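You operate a simulated robot arm through the tools that you are given. There is no shell and no other tool.

You are at the controls of a simulated two-armed robot. One attempt, no reset.

TASK
Plug in the floor lamp and set its dimmer to high.
Fine: use the socket by the black switch, off while the plug goes in; the lamp stays on.

Only the result counts: the job must be done as asked and must still hold three seconds after the hand-in. Knocking over, shifting, dropping, spilling or breaking anything else fails it.

THE ROBOT
Two 7-joint arms with fingered hands on one trunk that stands fixed in place. Base frame: the origin is at the foot of the trunk, x ahead of it, y to its left, z up. Units: m, rad, N and s.
The left shoulder is at [0.132, 0.185, 1.011], the right one opposite. With the tool pointing down near the work surface each hand reaches from about 0.1 to 0.9 m from the base axis, measured 20 degrees to its own side. Payload 4 kg a hand.
Tool frame (each hand has its own): the origin (TCP) lies between the finger pads and is the grasp point; the fingertips stand 0.026 m ahead of it; z points along the fingers, y is the line along which they close. The gripper opens to 0.132 m; its body begins 0.073 m behind the TCP. The gripper is a hand of 3 fingers: y runs from the thumb to the fingers, the wrist lies at [0, 0, -0.224] in the tool frame, and closing takes about 1.5 s.
Orientation is that of the tool frame in the base frame, as a unit quaternion [x, y, z, w]. With the fingers straight down and closing along the base's y, the tool's x points along the base's -x, its y along +y and its z along -z.

THE INTERFACE
- The arms move only by the tool apply_moves. It takes "left_series", "right_series" or both (then of equal length, played together; a hand with none holds still); each is a list of rows, each a list of 7 numbers: the shift along the base's x, y, z in m, then the turn, a rotation vector about the base's x, y, z in rad, then the closure, from 0 (fully open) to 1 (shut). In form: [[x, y, z, wx, wy, wz, grip], ...]. A call has 1 to 20 rows; each row shifts and turns the commanded pose from where the row before left it. Rows are played at 5 a second. More than 0.05 m and 0.15 rad between two rows, or a gripper value outside its range, and nothing of the call is played. A pose out of reach is approached as far as the arm can. The call stops where the force on the tool passes 40 N (or 10 N more than at its start, if that is more) or the arm is blocked; 0.2 s more then pass. Each finger travels about 0.072 m/s and halts on what it meets, pressing with about 24 N; the grip force reading is that of the motor and also rises with nothing between the fingers. The clock runs only during rows and for 0.2 s after the last one: add rows that do not move to give the fingers time. The reply holds the time, the measured pose of the TCP, the force on the tool along the base axes, the opening and the grip force, in the units named above and with some noise, with the torque about the TCP (base axes, N m) and any sound that the robot's microphone picked up.
- Cameras (640 x 400 px; columns grow to the right, rows downward): "scene" is now at [0.2799, 0.0537, 1.2601]; the picture's right is [0.56, -0.80, -0.22], its down [-0.40, -0.02, -0.92] and it looks along [0.72, 0.61, -0.33] (base axes); focal length 214 px, centre (320, 200). "left" rides on the left gripper at [-0.062, 0.003, -0.092] in its tool frame; the picture's right is [-0.05, -1.00, 0.00], its down [0.83, -0.04, -0.56] and it looks along [0.55, -0.03, 0.83] (tool axes); focal length 230 px, centre (320, 200). "right" rides on the right gripper at [0.061, 0.003, -0.092] in its tool frame; the picture's right is [-0.05, 1.00, 0.00], its down [-0.83, -0.04, -0.55] and it looks along [-0.55, -0.03, 0.83] (tool axes); focal length 230 px, centre (320, 200). There is no depth. A picture from a camera that has moved, and an enlarged one, comes with that camera's place and axes in the base frame and with its lens. The place of the scene camera against the robot may be out by one fixed shift of up to 0.012 m in any direction.
- capture(camera): a new picture of that camera. No time passes.
- raise_lower(by): moves the trunk up (or, below 0, down) by that many m; the arms and the scene camera ride with it, the base frame stays. It gives what a move gives, with no picture.
- preshape(shape, hand): the hand has 3 fingers and takes this shape, open, in about a second: jaw (thumb against the fingers, like two jaws); tri (thumb and two fingers); tip (a fingertip pinch); poke (one finger out to press); point (the index stretched); flat (the hand flat); cup (the hand cupped); fist (a fist). The gripper value then closes the fingers along that shape, each until it touches; the sizes above hold for jaw. It gives what a move gives, with no picture.
- pan_tilt(pan, tilt): turns the head with the scene camera to pan (to the left, within 1.501 rad either way) and tilt (down, from -0.506 to 1.204), counted from straight ahead of the robot (the tilt from the chest, where the trunk bows). It gives what a move gives.
- close_up(camera, box): a new picture of the part [left, top, right, bottom] of that camera's present view, enlarged. No time passes.
- sign_off(): hands the job in; it is judged then, once.

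Places have to be worked out from the pictures, the camera data and where the tool is seen. Open the grippers and draw the arms clear of the work before you hand the job in, unless the task says otherwise.

The tools are called as a command line: name --argument value ..., lists and objects as JSON in quotes. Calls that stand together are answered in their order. apply_moves: Moves the arms, as the interface text tells. Its arguments: {"type":"object","properties":{"left_series":{"type":"array"},"right_series":{"type":"array"}},"required":[]} The other tools are called the same way: raise_lower (by) moves the trunk up or down; preshape (shape, hand) gives the hand a shape; pan_tilt (pan, tilt) turns the head that bears the scene camera; capture (camera) takes a picture; close_up (camera, box) takes an enlarged picture of a part of a camera's view; sign_off () hands the job in.

At the start:

```text
time: 0.0
left_position: [0.2912, 0.394, 1.1514]
left_tcp_rot: [-0.001, 1.0, 0.0, 0.0]
left_ft_force: [-0.6, -0.2, -0.3]
left_moment: [0.01, -0.01, -0.01]
left_width: 0.1319
left_gripper_force: 0.0
left_shape: jaw
right_position: [0.4883, -0.0065, 1.179]
right_tcp_rot: [0.0, 1.0, -0.001, 0.0]
right_ft_force: [0.4, -0.5, -0.3]
right_moment: [-0.02, 0.02, -0.03]
right_width: 0.132
right_gripper_force: 0.0
right_shape: jaw
trunk travel left (down, up): [-0.075, 0.387]
head pan, tilt (commanded): [0.651, 0.04]
```

scene: 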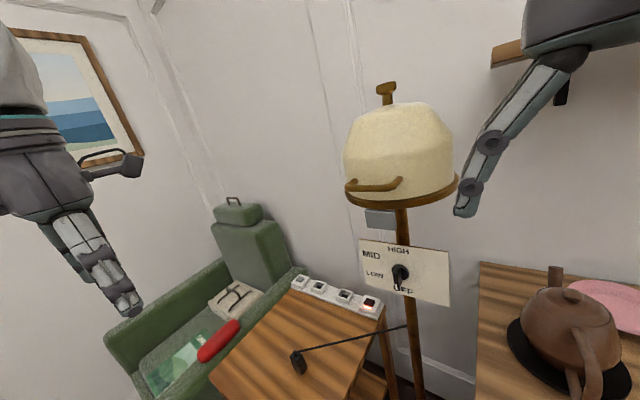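
right: 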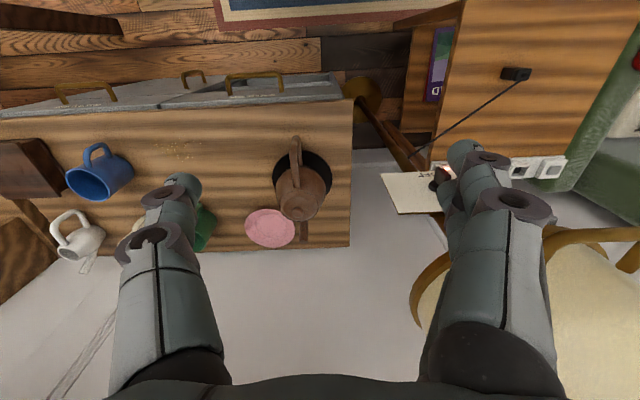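
left: 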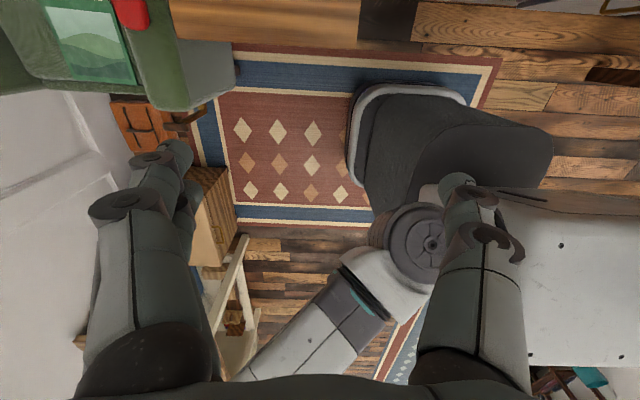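

I start by looking closely at the socket strip, the plug on the table and the dimmer plate in the scene view.

close_up --camera "scene" --box '[260, 260, 420, 360]'

close_up --camera "scene" --box '[340, 220, 468, 300]'

close_up --camera "right" --box '[380, 40, 640, 220]'

```text
4.00 times, centred on (340, 310) of scene
camera zoom: at [0.2799, 0.0537, 1.2601], right [0.56, -0.8, -0.22], down [-0.4, -0.02, -0.92], along [0.72, 0.61, -0.33], focal length 858 px, centre (240, -240)
```

zoom: 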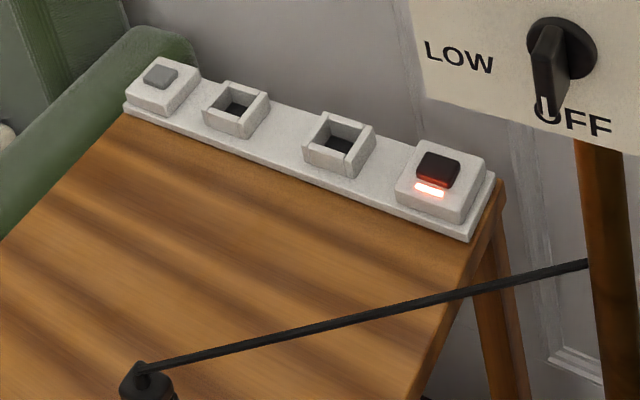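

```text
5.00 times, centred on (404, 260) of scene
camera zoom: at [0.2799, 0.0537, 1.2601], right [0.56, -0.8, -0.22], down [-0.4, -0.02, -0.92], along [0.72, 0.61, -0.33], focal length 1072 px, centre (-100, -100)
```

zoom: 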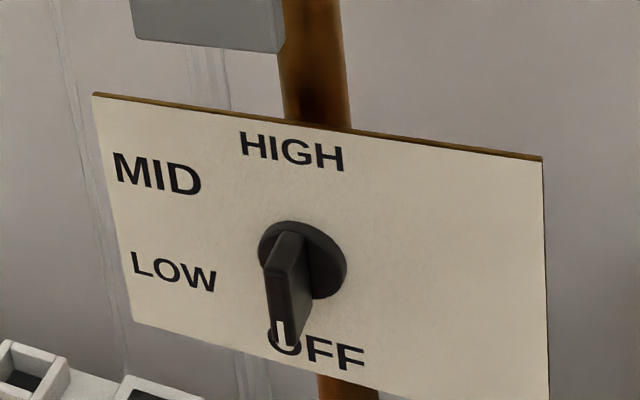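

```text
2.22 times, centred on (510, 130) of right
camera zoom: at [0.4281, -0.0049, 1.2715], right [0.05, 1.0, 0.0], down [0.83, -0.04, 0.55], along [0.55, -0.03, -0.83], focal length 511 px, centre (-102, 356)
```

zoom: 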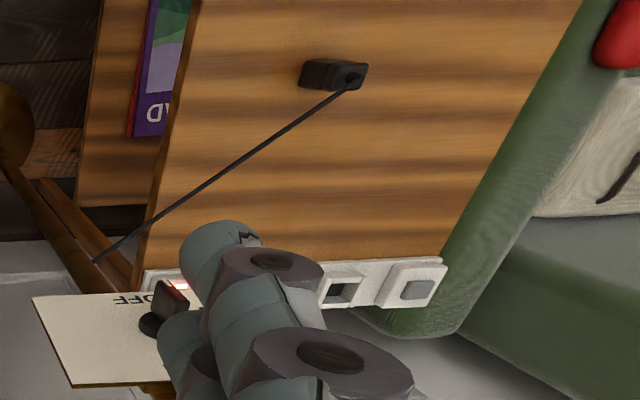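

Plug looks to be near (0.51, 0.49, 0.60), the dimmer near (0.63, 0.19, 0.92), and the black switch is lit (on) at the near end of the strip. I tilt the head down for a better view of the table.

close_up --camera "scene" --box '[270, 335, 334, 375]'

pan_tilt --pan 0.6 --tilt 0.5

capture --camera "scene"

```text
10.00 times, centred on (302, 355) of scene
camera zoom: at [0.2799, 0.0537, 1.2601], right [0.56, -0.8, -0.22], down [-0.4, -0.02, -0.92], along [0.72, 0.61, -0.33], focal length 2145 px, centre (500, -1350)
```

zoom: 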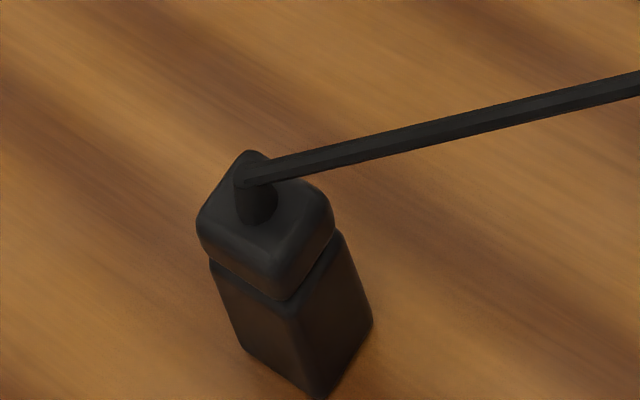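

```text
time: 0.9
left_position: [0.2904, 0.3928, 1.1515]
left_tcp_rot: [0.0, 1.0, 0.0, 0.0]
left_ft_force: [0.3, 0.4, 0.2]
left_moment: [0.03, -0.01, 0.03]
left_width: 0.132
left_gripper_force: 0.0
left_shape: jaw
right_position: [0.4893, -0.0063, 1.1797]
right_tcp_rot: [0.001, 1.0, 0.001, 0.0]
right_ft_force: [-0.5, -0.2, 0.1]
right_moment: [-0.06, 0.0, 0.01]
right_width: 0.1322
right_gripper_force: 0.1
right_shape: jaw
trunk travel left (down, up): [-0.075, 0.387]
head pan, tilt (commanded): [0.6, 0.499]
```

```text
taken
camera scene: at [0.2667, 0.05, 1.2197], right [0.53, -0.82, -0.21], down [-0.69, -0.27, -0.67], along [0.5, 0.5, -0.71], focal length 214 px, centre (320, 200)
```

scene: 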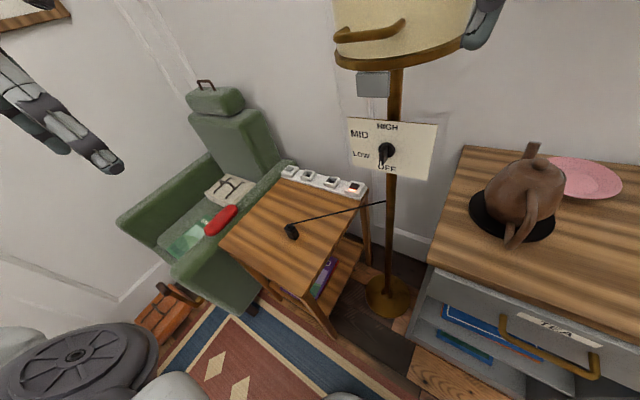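

The plug stands upright with the cable leaving its top, and the sockets are square wells facing up along the far table edge (x≈0.79, y 0.38–0.71). I bring the left hand above the table so its camera can see the plug from above.

apply_moves --left_series '[[0.028, 0.01, -0.03, 0, 0, 0, 0], [0.028, 0.01, -0.03, 0, 0, 0, 0], [0.028, 0.01, -0.03, 0, 0, 0, 0], [0.028, 0.01, -0.03, 0, 0, 0, 0], [0.028, 0.01, -0.03, 0, 0, 0, 0], [0.028, 0.01, -0.03, 0, 0, 0, 0], [0.028, 0.01, -0.03, 0, 0, 0, 0], [0.028, 0.01, -0.03, 0, 0, 0, 0], [0.028, 0.01, -0.03, 0, 0, 0, 0], [0.028, 0.01, -0.03, 0, 0, 0, 0]]'

capture --camera "left"

capture --camera "scene"

```text
time: 3.1
left_position: [0.5715, 0.4937, 0.8496]
left_tcp_rot: [-0.001, 1.0, 0.0, 0.0]
left_ft_force: [0.3, 0.4, -0.3]
left_moment: [-0.03, 0.04, -0.01]
left_width: 0.1317
left_gripper_force: 0.1
left_shape: jaw
right_position: [0.4912, -0.0073, 1.1783]
right_tcp_rot: [0.0, 1.0, 0.0, -0.001]
right_ft_force: [0.8, -0.8, -0.4]
right_moment: [-0.01, 0.03, -0.02]
right_width: 0.1319
right_gripper_force: 0.1
right_shape: jaw
trunk travel left (down, up): [-0.075, 0.387]
head pan, tilt (commanded): [0.6, 0.499]
```

```text
taken
camera left: at [0.6347, 0.4957, 0.9427], right [0.05, -1.0, 0.0], down [-0.83, -0.04, 0.56], along [-0.55, -0.03, -0.83], focal length 230 px, centre (320, 200)
```

left: 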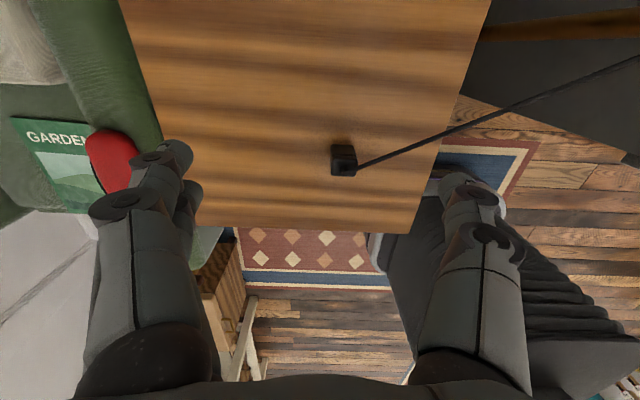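

```text
taken
camera scene: at [0.268, 0.0502, 1.2191], right [0.52, -0.82, -0.21], down [-0.69, -0.27, -0.67], along [0.49, 0.5, -0.71], focal length 214 px, centre (320, 200)
```

scene: 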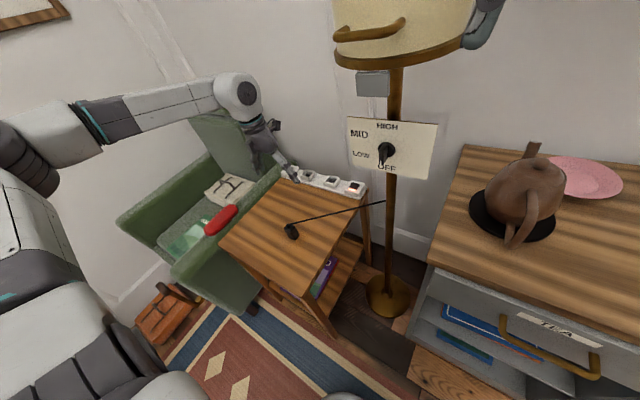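

The left camera now sees the plug. I zoom in on it to get its place and yaw.

close_up --camera "left" --box '[304, 130, 384, 180]'

close_up --camera "scene" --box '[280, 160, 376, 220]'

close_up --camera "right" --box '[480, 50, 560, 100]'

```text
8.00 times, centred on (344, 155) of left
camera zoom: at [0.6347, 0.4957, 0.9427], right [0.05, -1.0, 0.0], down [-0.83, -0.04, 0.56], along [-0.55, -0.03, -0.83], focal length 1841 px, centre (128, 560)
```

zoom: 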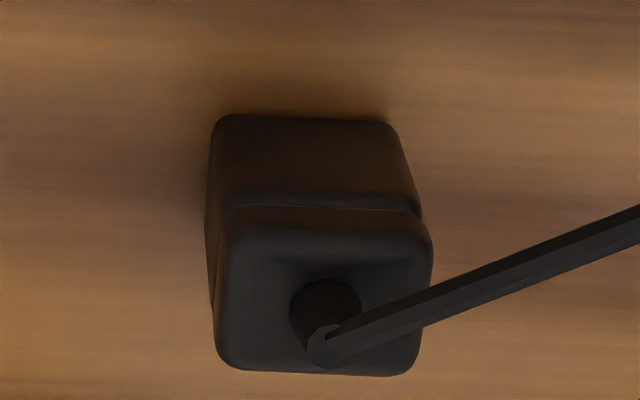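

```text
6.67 times, centred on (328, 190) of scene
camera zoom: at [0.268, 0.0502, 1.2191], right [0.52, -0.82, -0.21], down [-0.69, -0.27, -0.67], along [0.49, 0.5, -0.71], focal length 1430 px, centre (267, 267)
```

zoom: 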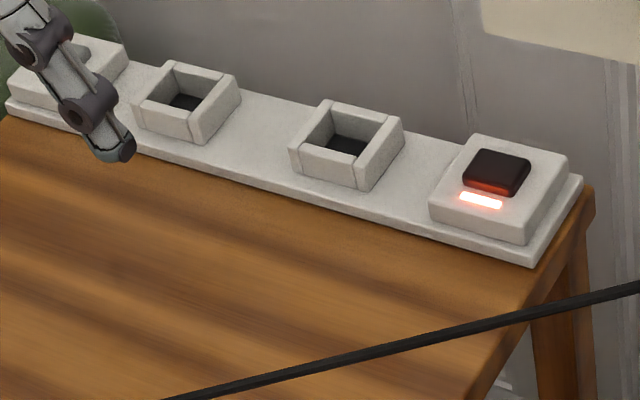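

```text
8.00 times, centred on (520, 75) of right
camera zoom: at [0.4296, -0.0048, 1.2707], right [0.05, 1.0, 0.0], down [0.83, -0.04, 0.55], along [0.55, -0.03, -0.83], focal length 1841 px, centre (-1280, 1200)
```

zoom: 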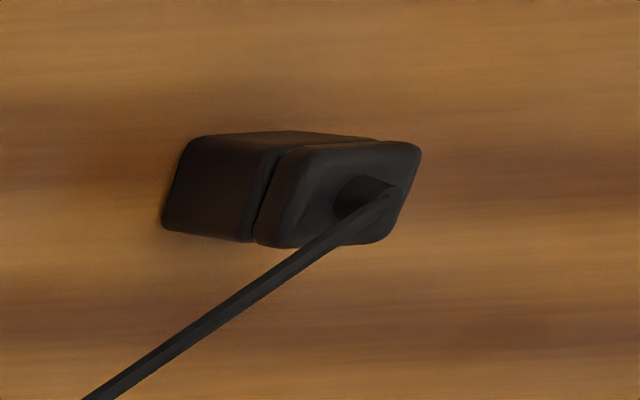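

The plug is axis-aligned, about 0.033 m square, top near (0.504, 0.456, 0.665), table about z≈0.62. I set the left hand to the poke shape and look where the fingertip is.

preshape --hand "left" --shape "poke"

capture --camera "left"

close_up --camera "scene" --box '[210, 60, 338, 190]'

```text
time: 4.0
left_position: [0.5706, 0.4929, 0.8506]
left_tcp_rot: [0.0, 1.0, 0.0, 0.0]
left_ft_force: [0.2, -0.2, 0.0]
left_moment: [-0.01, -0.01, 0.01]
left_width: 0.0
left_gripper_force: 0.0
left_shape: poke
right_position: [0.4896, -0.0063, 1.1809]
right_tcp_rot: [0.0, 1.0, 0.0, 0.0]
right_ft_force: [-0.1, -0.6, -0.2]
right_moment: [-0.01, 0.0, -0.01]
right_width: 0.132
right_gripper_force: 0.0
right_shape: jaw
trunk travel left (down, up): [-0.075, 0.387]
head pan, tilt (commanded): [0.6, 0.499]
```

```text
taken
camera left: at [0.6332, 0.4956, 0.9439], right [0.05, -1.0, 0.0], down [-0.83, -0.04, 0.56], along [-0.55, -0.03, -0.83], focal length 230 px, centre (320, 200)
```

left: 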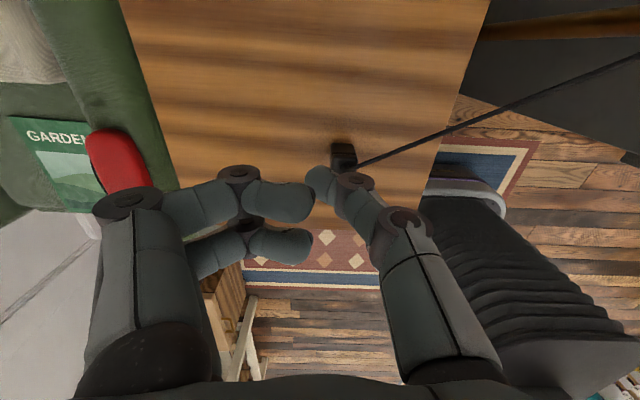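

```text
3.08 times, centred on (274, 125) of scene
camera zoom: at [0.2669, 0.05, 1.2196], right [0.53, -0.82, -0.21], down [-0.69, -0.27, -0.67], along [0.5, 0.5, -0.71], focal length 660 px, centre (462, 431)
```

zoom: 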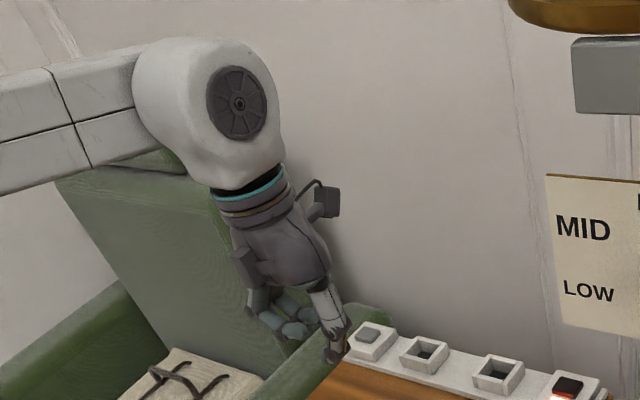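

The thumb appears to be the poking finger with its tip near the tool axis. I zoom in to place its tip relative to the TCP.

close_up --camera "left" --box '[240, 130, 400, 260]'

close_up --camera "scene" --box '[250, 130, 314, 180]'

```text
3.08 times, centred on (320, 195) of left
camera zoom: at [0.6332, 0.4956, 0.9439], right [0.05, -1.0, 0.0], down [-0.83, -0.04, 0.56], along [-0.55, -0.03, -0.83], focal length 708 px, centre (320, 215)
```

zoom: 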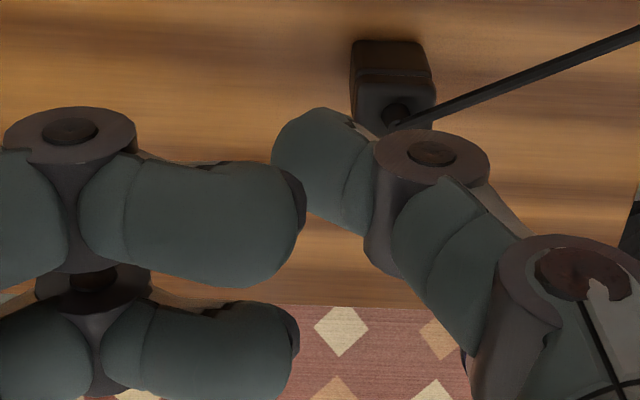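

```text
8.00 times, centred on (282, 155) of scene
camera zoom: at [0.2669, 0.05, 1.2196], right [0.53, -0.82, -0.21], down [-0.69, -0.27, -0.67], along [0.5, 0.5, -0.71], focal length 1716 px, centre (624, 560)
```

zoom: 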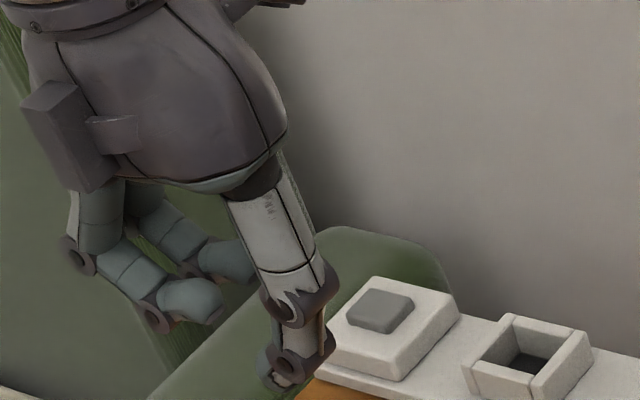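

The thumb tip sits on the tool axis about 0.025 m ahead of the TCP. I move the poking hand nearer to the strip, staying clear of the lamp, for a close look.

apply_moves --left_series '[[0.03, -0.008, -0.012, 0, 0, 0, 0], [0.03, -0.008, -0.012, 0, 0, 0, 0], [0.03, -0.008, -0.012, 0, 0, 0, 0], [0.03, -0.008, -0.012, 0, 0, 0, 0], [0.03, -0.008, -0.012, 0, 0, 0, 0]]'

capture --camera "left"

capture --camera "scene"

```text
time: 5.2
left_position: [0.7224, 0.4531, 0.79]
left_tcp_rot: [0.001, 1.0, 0.001, -0.001]
left_ft_force: [0.1, 0.0, -0.2]
left_moment: [0.0, 0.0, -0.01]
left_width: 0.0
left_gripper_force: 0.0
left_shape: poke
right_position: [0.4901, -0.0071, 1.1792]
right_tcp_rot: [0.0, 1.0, -0.001, 0.0]
right_ft_force: [0.5, -0.7, -0.7]
right_moment: [0.0, 0.01, 0.05]
right_width: 0.1318
right_gripper_force: 0.1
right_shape: jaw
trunk travel left (down, up): [-0.075, 0.387]
head pan, tilt (commanded): [0.6, 0.499]
```

```text
taken
camera left: at [0.7841, 0.4551, 0.8824], right [0.05, -1.0, 0.0], down [-0.83, -0.04, 0.56], along [-0.56, -0.03, -0.83], focal length 230 px, centre (320, 200)
```

left: 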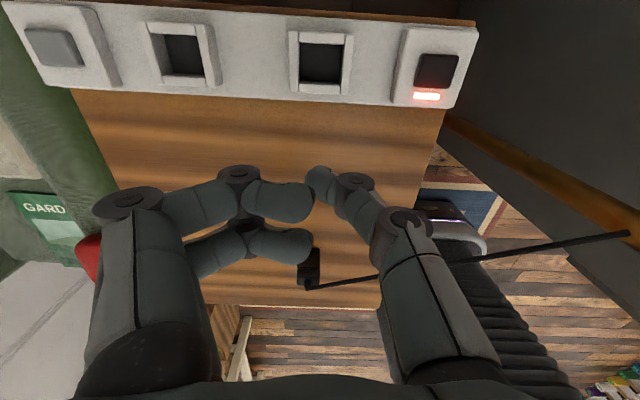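

```text
taken
camera scene: at [0.2681, 0.0498, 1.2191], right [0.53, -0.82, -0.21], down [-0.69, -0.27, -0.67], along [0.49, 0.5, -0.71], focal length 214 px, centre (320, 200)
```

scene: 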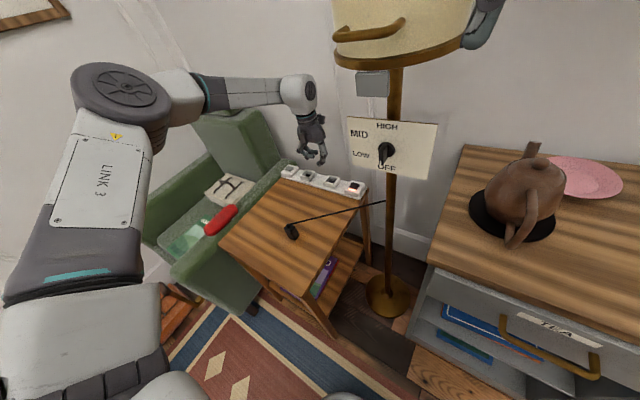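

The strip is clearly in view: black switch near (0.771, 0.357), adjacent socket near (0.772, 0.453). I zoom for detail before moving over the switch.

close_up --camera "left" --box '[280, 10, 488, 140]'

close_up --camera "scene" --box '[316, 165, 380, 205]'

```text
3.08 times, centred on (384, 75) of left
camera zoom: at [0.7841, 0.4551, 0.8824], right [0.05, -1.0, 0.0], down [-0.83, -0.04, 0.56], along [-0.56, -0.03, -0.83], focal length 708 px, centre (123, 585)
```

zoom: 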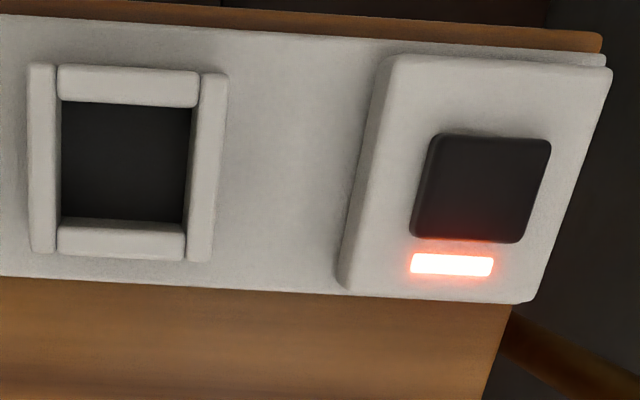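

```text
10.00 times, centred on (348, 185) of scene
camera zoom: at [0.2681, 0.0498, 1.2191], right [0.53, -0.82, -0.21], down [-0.69, -0.27, -0.67], along [0.49, 0.5, -0.71], focal length 2145 px, centre (40, 350)
```

zoom: 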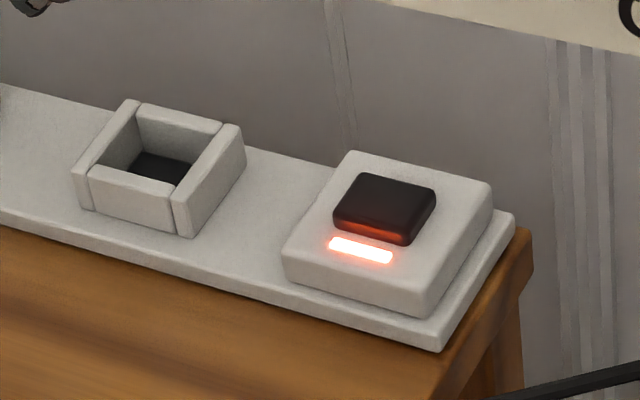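

It is a push-button with a lit indicator. I move the poking tip above the black cap at about (0.771, 0.356) and stay 0.06 m above.

apply_moves --left_series '[[0.0122, -0.0245, -0.01, 0, 0, 0, 0], [0.0122, -0.0245, -0.01, 0, 0, 0, 0], [0.0122, -0.0245, -0.01, 0, 0, 0, 0], [0.0122, -0.0245, -0.01, 0, 0, 0, 0], [0, 0, 0, 0, 0, 0, 0]]'

capture --camera "left"

capture --camera "scene"

```text
time: 6.4
left_position: [0.7698, 0.354, 0.7508]
left_tcp_rot: [-0.001, 1.0, 0.0, 0.0]
left_ft_force: [-0.1, -0.4, 0.0]
left_moment: [-0.01, -0.03, 0.0]
left_width: 0.0
left_gripper_force: 0.1
left_shape: poke
right_position: [0.4884, -0.0068, 1.1804]
right_tcp_rot: [-0.001, 1.0, 0.0, 0.0]
right_ft_force: [-0.1, -0.5, -0.2]
right_moment: [-0.02, -0.04, 0.01]
right_width: 0.1318
right_gripper_force: 0.1
right_shape: jaw
trunk travel left (down, up): [-0.075, 0.387]
head pan, tilt (commanded): [0.6, 0.499]
```

```text
taken
camera left: at [0.8316, 0.3567, 0.8445], right [0.05, -1.0, 0.0], down [-0.83, -0.04, 0.55], along [-0.55, -0.03, -0.83], focal length 230 px, centre (320, 200)
```

left: 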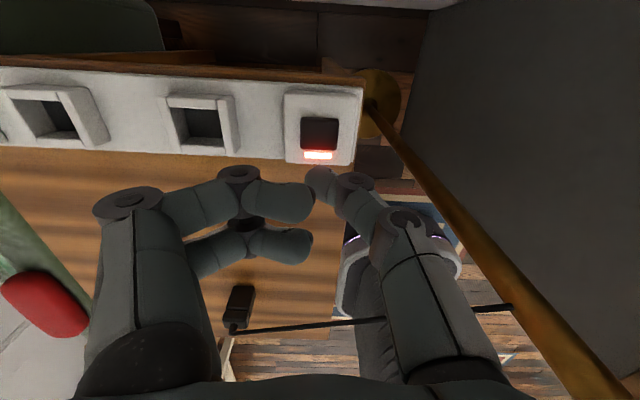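

```text
taken
camera scene: at [0.2661, 0.0501, 1.2199], right [0.53, -0.82, -0.21], down [-0.69, -0.27, -0.67], along [0.5, 0.5, -0.71], focal length 214 px, centre (320, 200)
```

scene: 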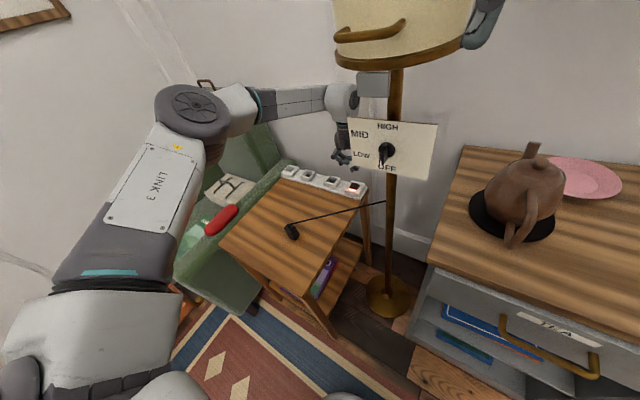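

Triangulating puts the cap top at about (0.770, 0.354, 0.652). I descend in small steps, watching the force.

apply_moves --left_series '[[0, 0, -0.015, 0, 0, 0, 0], [0, 0, -0.015, 0, 0, 0, 0], [0, 0, -0.015, 0, 0, 0, 0], [0, 0, -0.01, 0, 0, 0, 0]]'

capture --camera "left"

```text
time: 7.4
left_position: [0.7696, 0.3545, 0.6947]
left_tcp_rot: [0.0, 1.0, 0.0, 0.0]
left_ft_force: [0.2, -0.7, 0.5]
left_moment: [0.0, -0.01, 0.0]
left_width: 0.0
left_gripper_force: 0.0
left_shape: poke
right_position: [0.4885, -0.0073, 1.1787]
right_tcp_rot: [0.0, 1.0, 0.001, 0.0]
right_ft_force: [0.0, -0.1, 0.8]
right_moment: [0.02, 0.03, 0.02]
right_width: 0.1318
right_gripper_force: 0.0
right_shape: jaw
trunk travel left (down, up): [-0.075, 0.387]
head pan, tilt (commanded): [0.6, 0.499]
```

```text
taken
camera left: at [0.832, 0.3572, 0.7881], right [0.05, -1.0, 0.0], down [-0.83, -0.04, 0.56], along [-0.55, -0.03, -0.83], focal length 230 px, centre (320, 200)
```

left: 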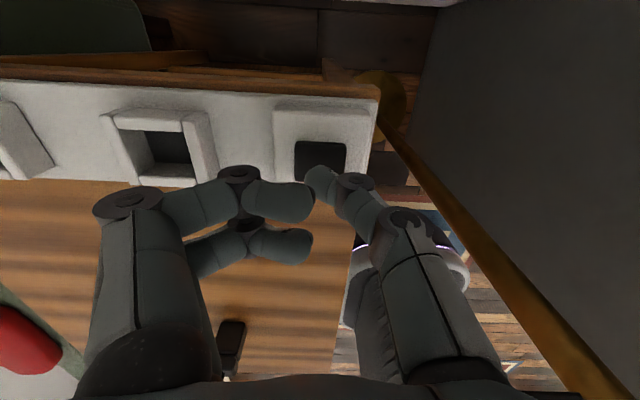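

The tip is still about 0.015 m above the cap and centred on it in y. I go on down in 4 mm steps.

apply_moves --left_series '[[0, 0, -0.005, 0, 0, 0, 0], [0, 0, -0.004, 0, 0, 0, 0], [0, 0, -0.003, 0, 0, 0, 0]]'

close_up --camera "left" --box '[240, 100, 400, 220]'

```text
time: 8.2
left_position: [0.7697, 0.3556, 0.6847]
left_tcp_rot: [0.0, 1.0, 0.0, -0.001]
left_ft_force: [-0.2, -0.6, 0.9]
left_moment: [0.01, 0.02, 0.01]
left_width: 0.0
left_gripper_force: 0.0
left_shape: poke
right_position: [0.4881, -0.0073, 1.1799]
right_tcp_rot: [0.0, 1.0, 0.0, 0.0]
right_ft_force: [0.2, -0.3, 0.3]
right_moment: [-0.03, -0.01, 0.01]
right_width: 0.1319
right_gripper_force: 0.0
right_shape: jaw
trunk travel left (down, up): [-0.075, 0.387]
head pan, tilt (commanded): [0.6, 0.499]
heard: click
```

```text
3.33 times, centred on (320, 160) of left
camera zoom: at [0.832, 0.3568, 0.7771], right [0.05, -1.0, 0.0], down [-0.83, -0.04, 0.56], along [-0.55, -0.03, -0.83], focal length 767 px, centre (320, 333)
```

zoom: 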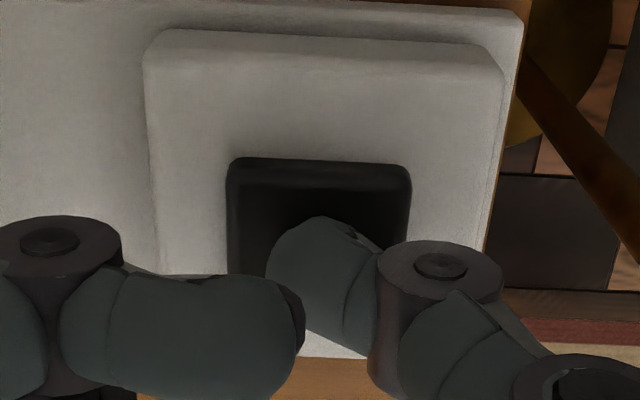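

A click was heard with the tip at about z≈0.658. I lift straight up and check the indicator.

apply_moves --left_series '[[0, 0, 0.01, 0, 0, 0, 0], [0, 0, 0.02, 0, 0, 0, 0], [0, 0, 0.03, 0, 0, 0, 0]]'

capture --camera "left"

close_up --camera "scene" --box '[300, 150, 396, 210]'

```text
time: 9.0
left_position: [0.7703, 0.3537, 0.7449]
left_tcp_rot: [0.001, 1.0, 0.0, 0.0]
left_ft_force: [-0.4, -0.2, 0.3]
left_moment: [0.02, 0.0, 0.01]
left_width: 0.0001
left_gripper_force: 0.0
left_shape: poke
right_position: [0.489, -0.0075, 1.1801]
right_tcp_rot: [0.0, 1.0, 0.0, 0.0]
right_ft_force: [-0.6, -0.3, -0.3]
right_moment: [0.05, 0.01, -0.01]
right_width: 0.1318
right_gripper_force: 0.0
right_shape: jaw
trunk travel left (down, up): [-0.075, 0.387]
head pan, tilt (commanded): [0.6, 0.499]
```

```text
taken
camera left: at [0.8318, 0.3568, 0.8377], right [0.05, -1.0, 0.0], down [-0.83, -0.04, 0.55], along [-0.55, -0.03, -0.83], focal length 230 px, centre (320, 200)
```

left: 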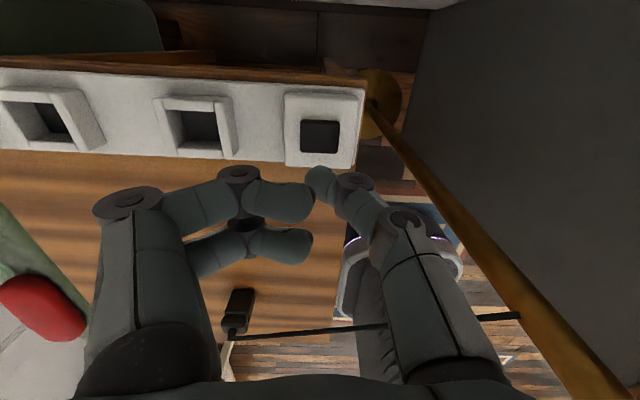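

```text
6.67 times, centred on (348, 180) of scene
camera zoom: at [0.266, 0.0496, 1.22], right [0.53, -0.82, -0.21], down [-0.69, -0.27, -0.67], along [0.5, 0.5, -0.71], focal length 1430 px, centre (133, 333)
```

zoom: 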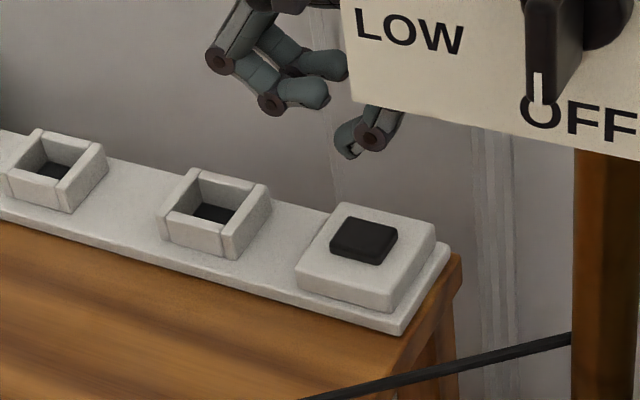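

The indicator is off now, so the switch is off. I draw the hand back over the plug at height, turning it 90° about the vertical so the fingers will close along x (clear of the cable).

apply_moves --left_series '[[-0.006, 0.03, 0.01, 0, 0, 0.1428, 0], [-0.006, 0.03, 0.01, 0, 0, 0.1428, 0], [-0.006, 0.03, 0.01, 0, 0, 0.1428, 0], [-0.031, 0.0015, 0.003, 0, 0, 0.1428, 0], [-0.031, 0.0015, 0.003, 0, 0, 0.1428, 0], [-0.031, 0.0015, 0.003, 0, 0, 0.1428, 0], [-0.031, 0.0015, 0.003, 0, 0, 0.1428, 0], [-0.031, 0.0015, 0.003, 0, 0, 0.1428, 0], [-0.031, 0.0015, 0.003, 0, 0, 0.1428, 0], [-0.031, 0.0015, 0.003, 0, 0, 0.1428, 0], [-0.031, 0.0015, 0.003, 0, 0, 0.1428, 0]]'

preshape --hand "left" --shape "jaw"

capture --camera "left"

capture --camera "scene"

```text
time: 11.4
left_position: [0.5031, 0.4557, 0.7991]
left_tcp_rot: [0.708, -0.706, 0.001, 0.0]
left_ft_force: [-0.6, -0.5, 1.1]
left_moment: [0.02, 0.01, 0.02]
left_width: 0.0001
left_gripper_force: 0.0
left_shape: poke
right_position: [0.487, -0.0074, 1.1794]
right_tcp_rot: [-0.001, 1.0, 0.0, -0.001]
right_ft_force: [-0.4, 0.5, 0.3]
right_moment: [0.0, 0.01, 0.0]
right_width: 0.1318
right_gripper_force: 0.1
right_shape: jaw
trunk travel left (down, up): [-0.075, 0.387]
head pan, tilt (commanded): [0.6, 0.499]
```

```text
time: 12.3
left_position: [0.5037, 0.4556, 0.7967]
left_tcp_rot: [-0.707, 0.707, 0.0, 0.0]
left_ft_force: [0.9, 0.3, 0.6]
left_moment: [-0.03, 0.0, 0.02]
left_width: 0.132
left_gripper_force: 0.1
left_shape: jaw
right_position: [0.488, -0.0088, 1.1804]
right_tcp_rot: [0.0, 1.0, 0.0, 0.0]
right_ft_force: [-0.5, -0.6, -0.2]
right_moment: [0.01, -0.02, 0.0]
right_width: 0.1319
right_gripper_force: 0.1
right_shape: jaw
trunk travel left (down, up): [-0.075, 0.387]
head pan, tilt (commanded): [0.6, 0.499]
```

```text
taken
camera left: at [0.5015, 0.517, 0.8905], right [1.0, 0.05, 0.0], down [0.04, -0.83, 0.56], along [0.03, -0.55, -0.83], focal length 230 px, centre (320, 200)
```

left: 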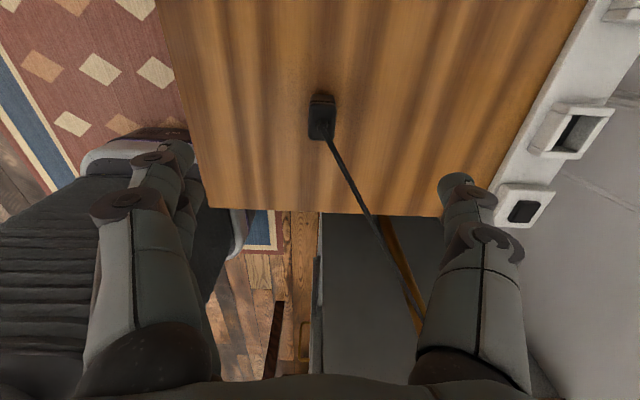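

```text
taken
camera scene: at [0.2666, 0.05, 1.2196], right [0.53, -0.82, -0.21], down [-0.69, -0.27, -0.67], along [0.5, 0.5, -0.71], focal length 214 px, centre (320, 200)
```

scene: 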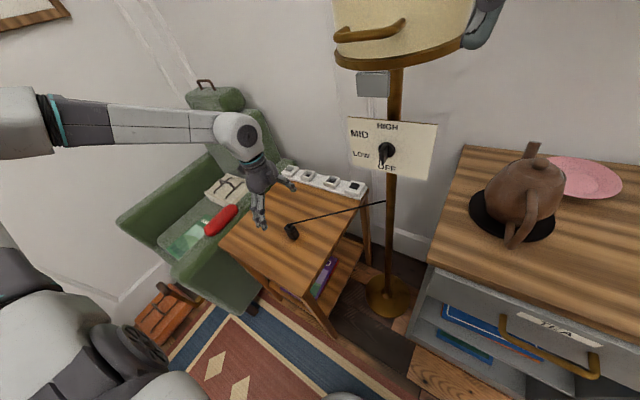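

Grip orientation is as wanted (fingers closing along x, camera on the left side). I zoom in on the plug to refine its position.

close_up --camera "left" --box '[280, 80, 376, 150]'

close_up --camera "scene" --box '[260, 205, 324, 245]'

```text
5.71 times, centred on (328, 115) of left
camera zoom: at [0.5015, 0.517, 0.8905], right [1.0, 0.05, 0.0], down [0.04, -0.83, 0.56], along [0.03, -0.55, -0.83], focal length 1315 px, centre (274, 686)
```

zoom: 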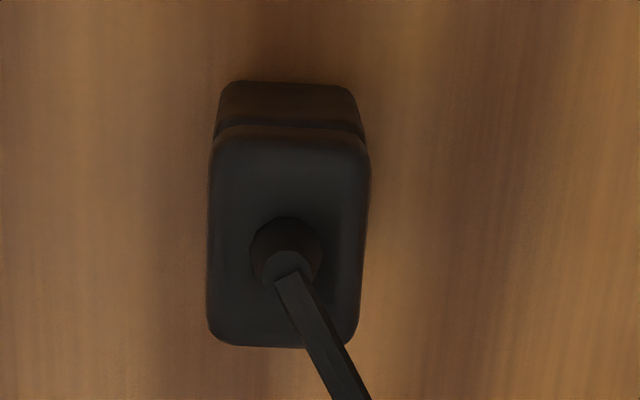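

```text
10.00 times, centred on (292, 225) of scene
camera zoom: at [0.2666, 0.05, 1.2196], right [0.53, -0.82, -0.21], down [-0.69, -0.27, -0.67], along [0.5, 0.5, -0.71], focal length 2145 px, centre (600, -50)
```

zoom: 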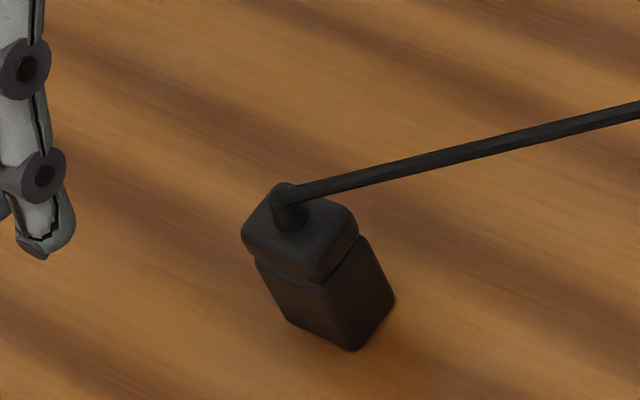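

The plug is about 0.027 × 0.035 m, already oriented like the sockets, centred near (0.507, 0.4565), head top z≈0.665, head about 0.017 m tall. I descend toward it with open fingers.

apply_moves --left_series '[[0.003, 0.001, -0.025, 0, 0, 0, 0], [0, 0, -0.025, 0, 0, 0, 0], [0, 0, -0.025, 0, 0, 0, 0], [0, 0, -0.015, 0, 0, 0, 0], [0, 0, 0, 0, 0, 0, 0]]'

capture --camera "left"

close_up --camera "scene" --box '[240, 180, 336, 250]'

```text
time: 13.5
left_position: [0.5054, 0.457, 0.7084]
left_tcp_rot: [0.707, -0.707, 0.0, 0.0]
left_ft_force: [0.6, -0.5, -0.6]
left_moment: [-0.06, -0.01, 0.01]
left_width: 0.1321
left_gripper_force: 0.1
left_shape: jaw
right_position: [0.4884, -0.0066, 1.1803]
right_tcp_rot: [-0.001, 1.0, 0.0, 0.0]
right_ft_force: [0.5, 0.5, 0.4]
right_moment: [0.0, -0.01, 0.02]
right_width: 0.1321
right_gripper_force: 0.1
right_shape: jaw
trunk travel left (down, up): [-0.075, 0.387]
head pan, tilt (commanded): [0.6, 0.499]
```

```text
taken
camera left: at [0.504, 0.518, 0.8016], right [1.0, 0.05, 0.0], down [0.04, -0.83, 0.56], along [0.03, -0.55, -0.83], focal length 230 px, centre (320, 200)
```

left: 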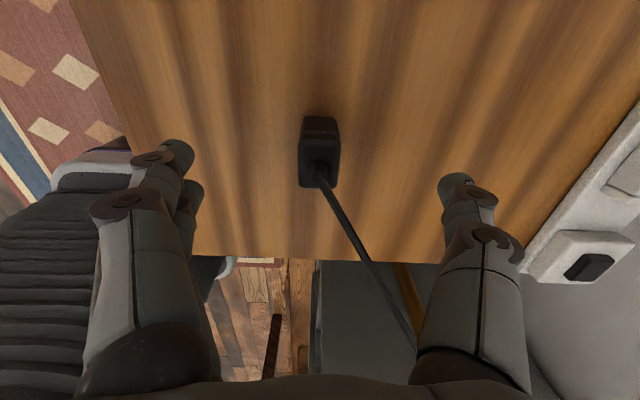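

```text
5.71 times, centred on (288, 215) of scene
camera zoom: at [0.2665, 0.0499, 1.2198], right [0.53, -0.82, -0.21], down [-0.69, -0.27, -0.67], along [0.5, 0.5, -0.71], focal length 1226 px, centre (503, 114)
```

zoom: 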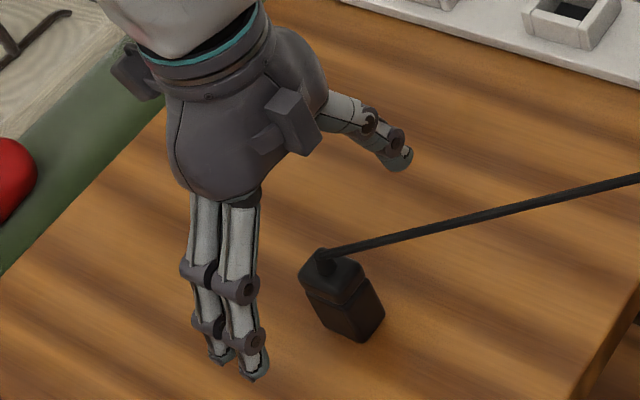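

The plug lies centred between the jaws. I lower 0.034 m so that the fingertips reach just the bottom of the plug's head, then close.

apply_moves --left_series '[[0, 0, -0.012, 0, 0, 0, 0], [0, 0, -0.012, 0, 0, 0, 0], [0, 0, -0.01, 0, 0, 0, 0.2], [0, 0, 0, 0, 0, 0, 0.5], [0, 0, 0, 0, 0, 0, 0.7], [0, 0, 0, 0, 0, 0, 0.8], [0, 0, 0, 0, 0, 0, 0.9], [0, 0, 0, 0, 0, 0, 1], [0, 0, 0, 0, 0, 0, 1], [0, 0, 0, 0, 0, 0, 1]]'

capture --camera "left"

close_up --camera "scene" --box '[240, 180, 336, 250]'

```text
time: 15.7
left_position: [0.5066, 0.4579, 0.6742]
left_tcp_rot: [0.707, -0.707, 0.0, 0.0]
left_ft_force: [0.2, 0.5, 0.1]
left_moment: [-0.01, 0.0, -0.01]
left_width: 0.0205
left_gripper_force: 23.7
left_shape: jaw
right_position: [0.4888, -0.0076, 1.1802]
right_tcp_rot: [0.0, 1.0, 0.0, 0.0]
right_ft_force: [0.6, -0.3, -0.6]
right_moment: [0.01, -0.04, 0.02]
right_width: 0.1322
right_gripper_force: 0.0
right_shape: jaw
trunk travel left (down, up): [-0.075, 0.387]
head pan, tilt (commanded): [0.6, 0.499]
```

```text
taken
camera left: at [0.5045, 0.5183, 0.7667], right [1.0, 0.05, 0.0], down [0.04, -0.83, 0.56], along [0.03, -0.55, -0.83], focal length 230 px, centre (320, 200)
```

left: 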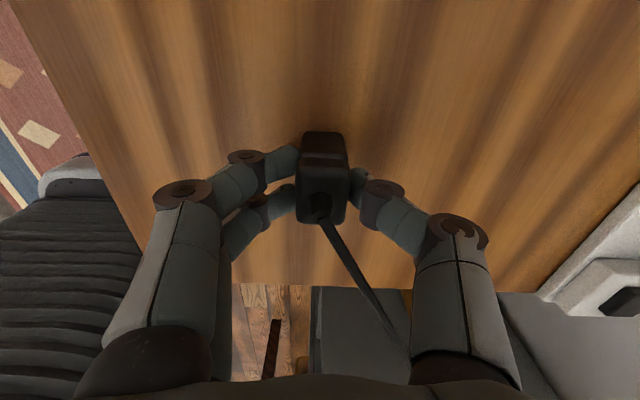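

```text
5.71 times, centred on (288, 215) of scene
camera zoom: at [0.2668, 0.0501, 1.2196], right [0.53, -0.82, -0.21], down [-0.69, -0.27, -0.67], along [0.5, 0.5, -0.71], focal length 1226 px, centre (503, 114)
```

zoom: 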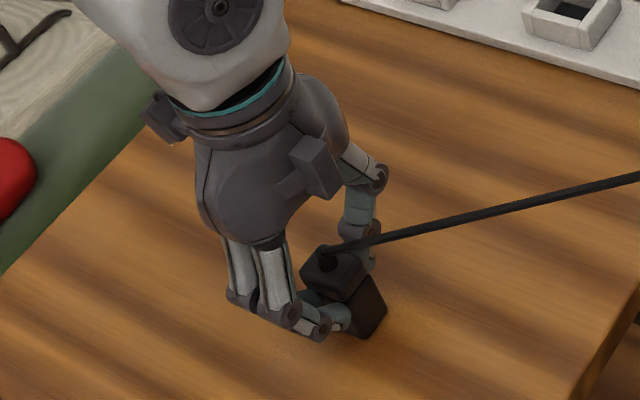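

The fingers hold the plug at its neck groove (width 0.0205, grip 24 N). I lift 0.06 m and check that the plug comes along.

apply_moves --left_series '[[0, 0, 0.01, 0, 0, 0, 1], [0, 0, 0.015, 0, 0, 0, 1], [0, 0, 0.02, 0, 0, 0, 1], [0, 0, 0.015, 0, 0, 0, 1]]'

close_up --camera "left" --box '[240, 100, 400, 260]'

close_up --camera "scene" --box '[240, 160, 336, 240]'

```text
time: 16.7
left_position: [0.506, 0.4586, 0.7356]
left_tcp_rot: [0.707, -0.707, -0.001, 0.0]
left_ft_force: [-0.5, -0.5, 0.1]
left_moment: [0.03, 0.0, 0.0]
left_width: 0.0206
left_gripper_force: 24.3
left_shape: jaw
right_position: [0.4886, -0.0062, 1.1801]
right_tcp_rot: [0.001, 1.0, 0.0, 0.0]
right_ft_force: [-0.1, 0.2, -0.8]
right_moment: [0.0, -0.02, 0.0]
right_width: 0.1316
right_gripper_force: 0.1
right_shape: jaw
trunk travel left (down, up): [-0.075, 0.387]
head pan, tilt (commanded): [0.6, 0.499]
```

```text
2.50 times, centred on (320, 180) of left
camera zoom: at [0.5041, 0.518, 0.8276], right [1.0, 0.05, 0.0], down [0.04, -0.83, 0.56], along [0.03, -0.55, -0.83], focal length 575 px, centre (320, 250)
```

zoom: 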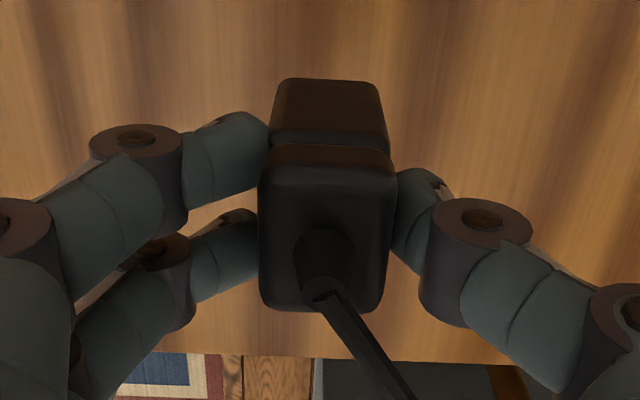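

```text
5.00 times, centred on (288, 200) of scene
camera zoom: at [0.2666, 0.05, 1.2197], right [0.53, -0.82, -0.21], down [-0.69, -0.27, -0.67], along [0.5, 0.5, -0.71], focal length 1072 px, centre (480, 200)
```

zoom: 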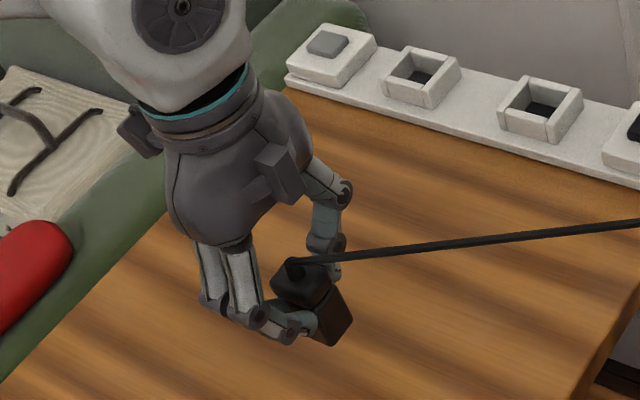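

The plug came up cleanly, its centre within 2 mm of the tool axis. I carry it toward the strip and stop a bit to the right (−y) of the target socket so the camera sees the socket unobstructed.

apply_moves --left_series '[[0.02, 0, 0.008, 0, 0, 0, 1], [0.033, -0.002, 0.002, 0, 0, 0, 1], [0.034, -0.005, 0, 0, 0, 0, 1], [0.034, -0.008, 0, 0, 0, 0, 1], [0.034, -0.008, 0, 0, 0, 0, 1], [0.034, -0.008, 0, 0, 0, 0, 1], [0.034, -0.008, 0, 0, 0, 0, 1], [0.034, -0.008, 0, 0, 0, 0, 1], [0, 0, 0, 0, 0, 0, 1]]'

capture --camera "left"

capture --camera "scene"

```text
time: 18.7
left_position: [0.7635, 0.4115, 0.745]
left_tcp_rot: [-0.707, 0.707, 0.0, 0.001]
left_ft_force: [0.5, 0.4, -0.6]
left_moment: [0.01, -0.01, 0.0]
left_width: 0.0205
left_gripper_force: 24.1
left_shape: jaw
right_position: [0.4877, -0.007, 1.1797]
right_tcp_rot: [-0.001, 1.0, -0.001, 0.0]
right_ft_force: [-0.2, 0.0, 0.5]
right_moment: [0.0, -0.01, 0.03]
right_width: 0.1321
right_gripper_force: 0.0
right_shape: jaw
trunk travel left (down, up): [-0.075, 0.387]
head pan, tilt (commanded): [0.6, 0.499]
```

```text
taken
camera left: at [0.7609, 0.4718, 0.8374], right [1.0, 0.05, 0.0], down [0.04, -0.83, 0.56], along [0.03, -0.55, -0.83], focal length 230 px, centre (320, 200)
```

left: 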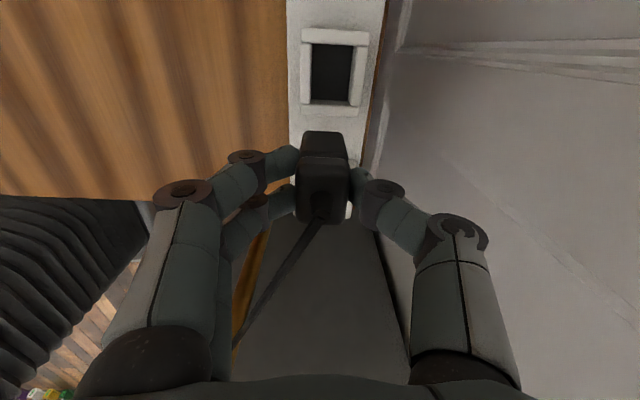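

```text
taken
camera scene: at [0.2661, 0.0501, 1.2199], right [0.53, -0.82, -0.21], down [-0.69, -0.27, -0.67], along [0.5, 0.5, -0.71], focal length 214 px, centre (320, 200)
```

scene: 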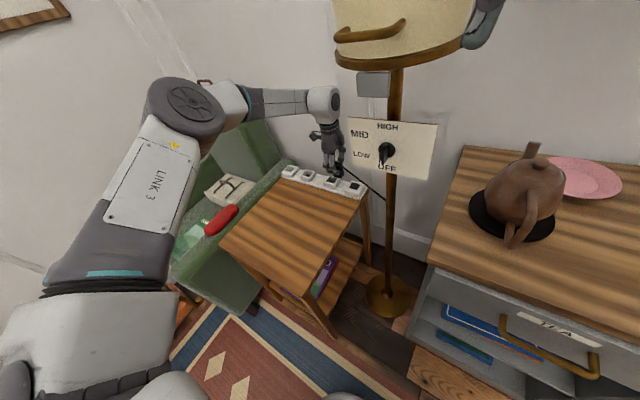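

The target socket is clearly visible just behind the held plug. I zoom in to measure it.

close_up --camera "left" --box '[256, 20, 384, 100]'

close_up --camera "left" --box '[240, 100, 400, 240]'

```text
5.00 times, centred on (320, 60) of left
camera zoom: at [0.7609, 0.4718, 0.8374], right [1.0, 0.05, 0.0], down [0.04, -0.83, 0.56], along [0.03, -0.55, -0.83], focal length 1150 px, centre (320, 900)
```

zoom: 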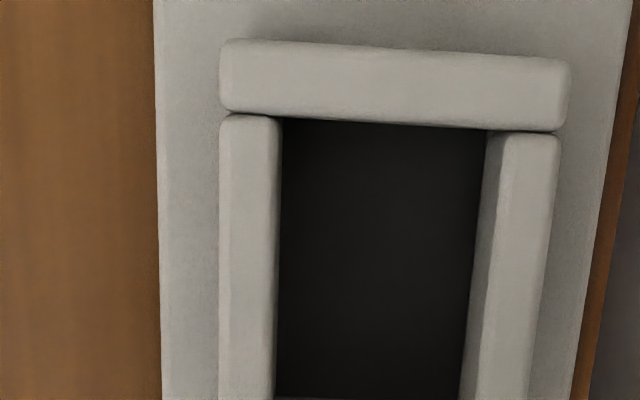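

```text
2.86 times, centred on (320, 170) of left
camera zoom: at [0.7609, 0.4718, 0.8374], right [1.0, 0.05, 0.0], down [0.04, -0.83, 0.56], along [0.03, -0.55, -0.83], focal length 657 px, centre (320, 286)
```

zoom: 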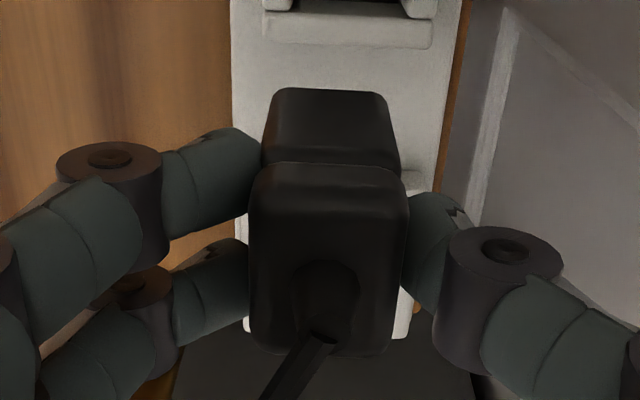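

I take one more zoom covering the whole socket.

close_up --camera "left" --box '[240, 15, 416, 125]'

```text
3.64 times, centred on (328, 70) of left
camera zoom: at [0.7609, 0.4718, 0.8374], right [1.0, 0.05, 0.0], down [0.04, -0.83, 0.56], along [0.03, -0.55, -0.83], focal length 837 px, centre (291, 673)
```

zoom: 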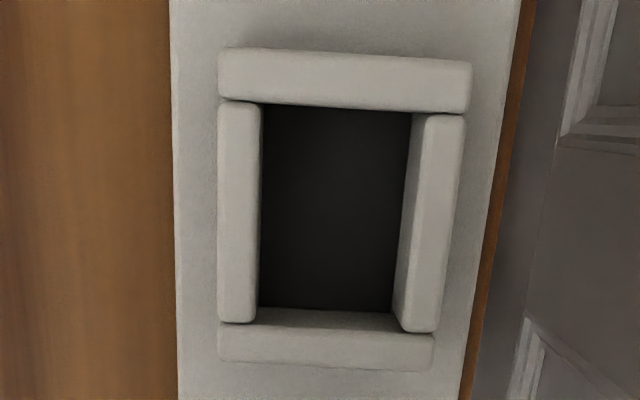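

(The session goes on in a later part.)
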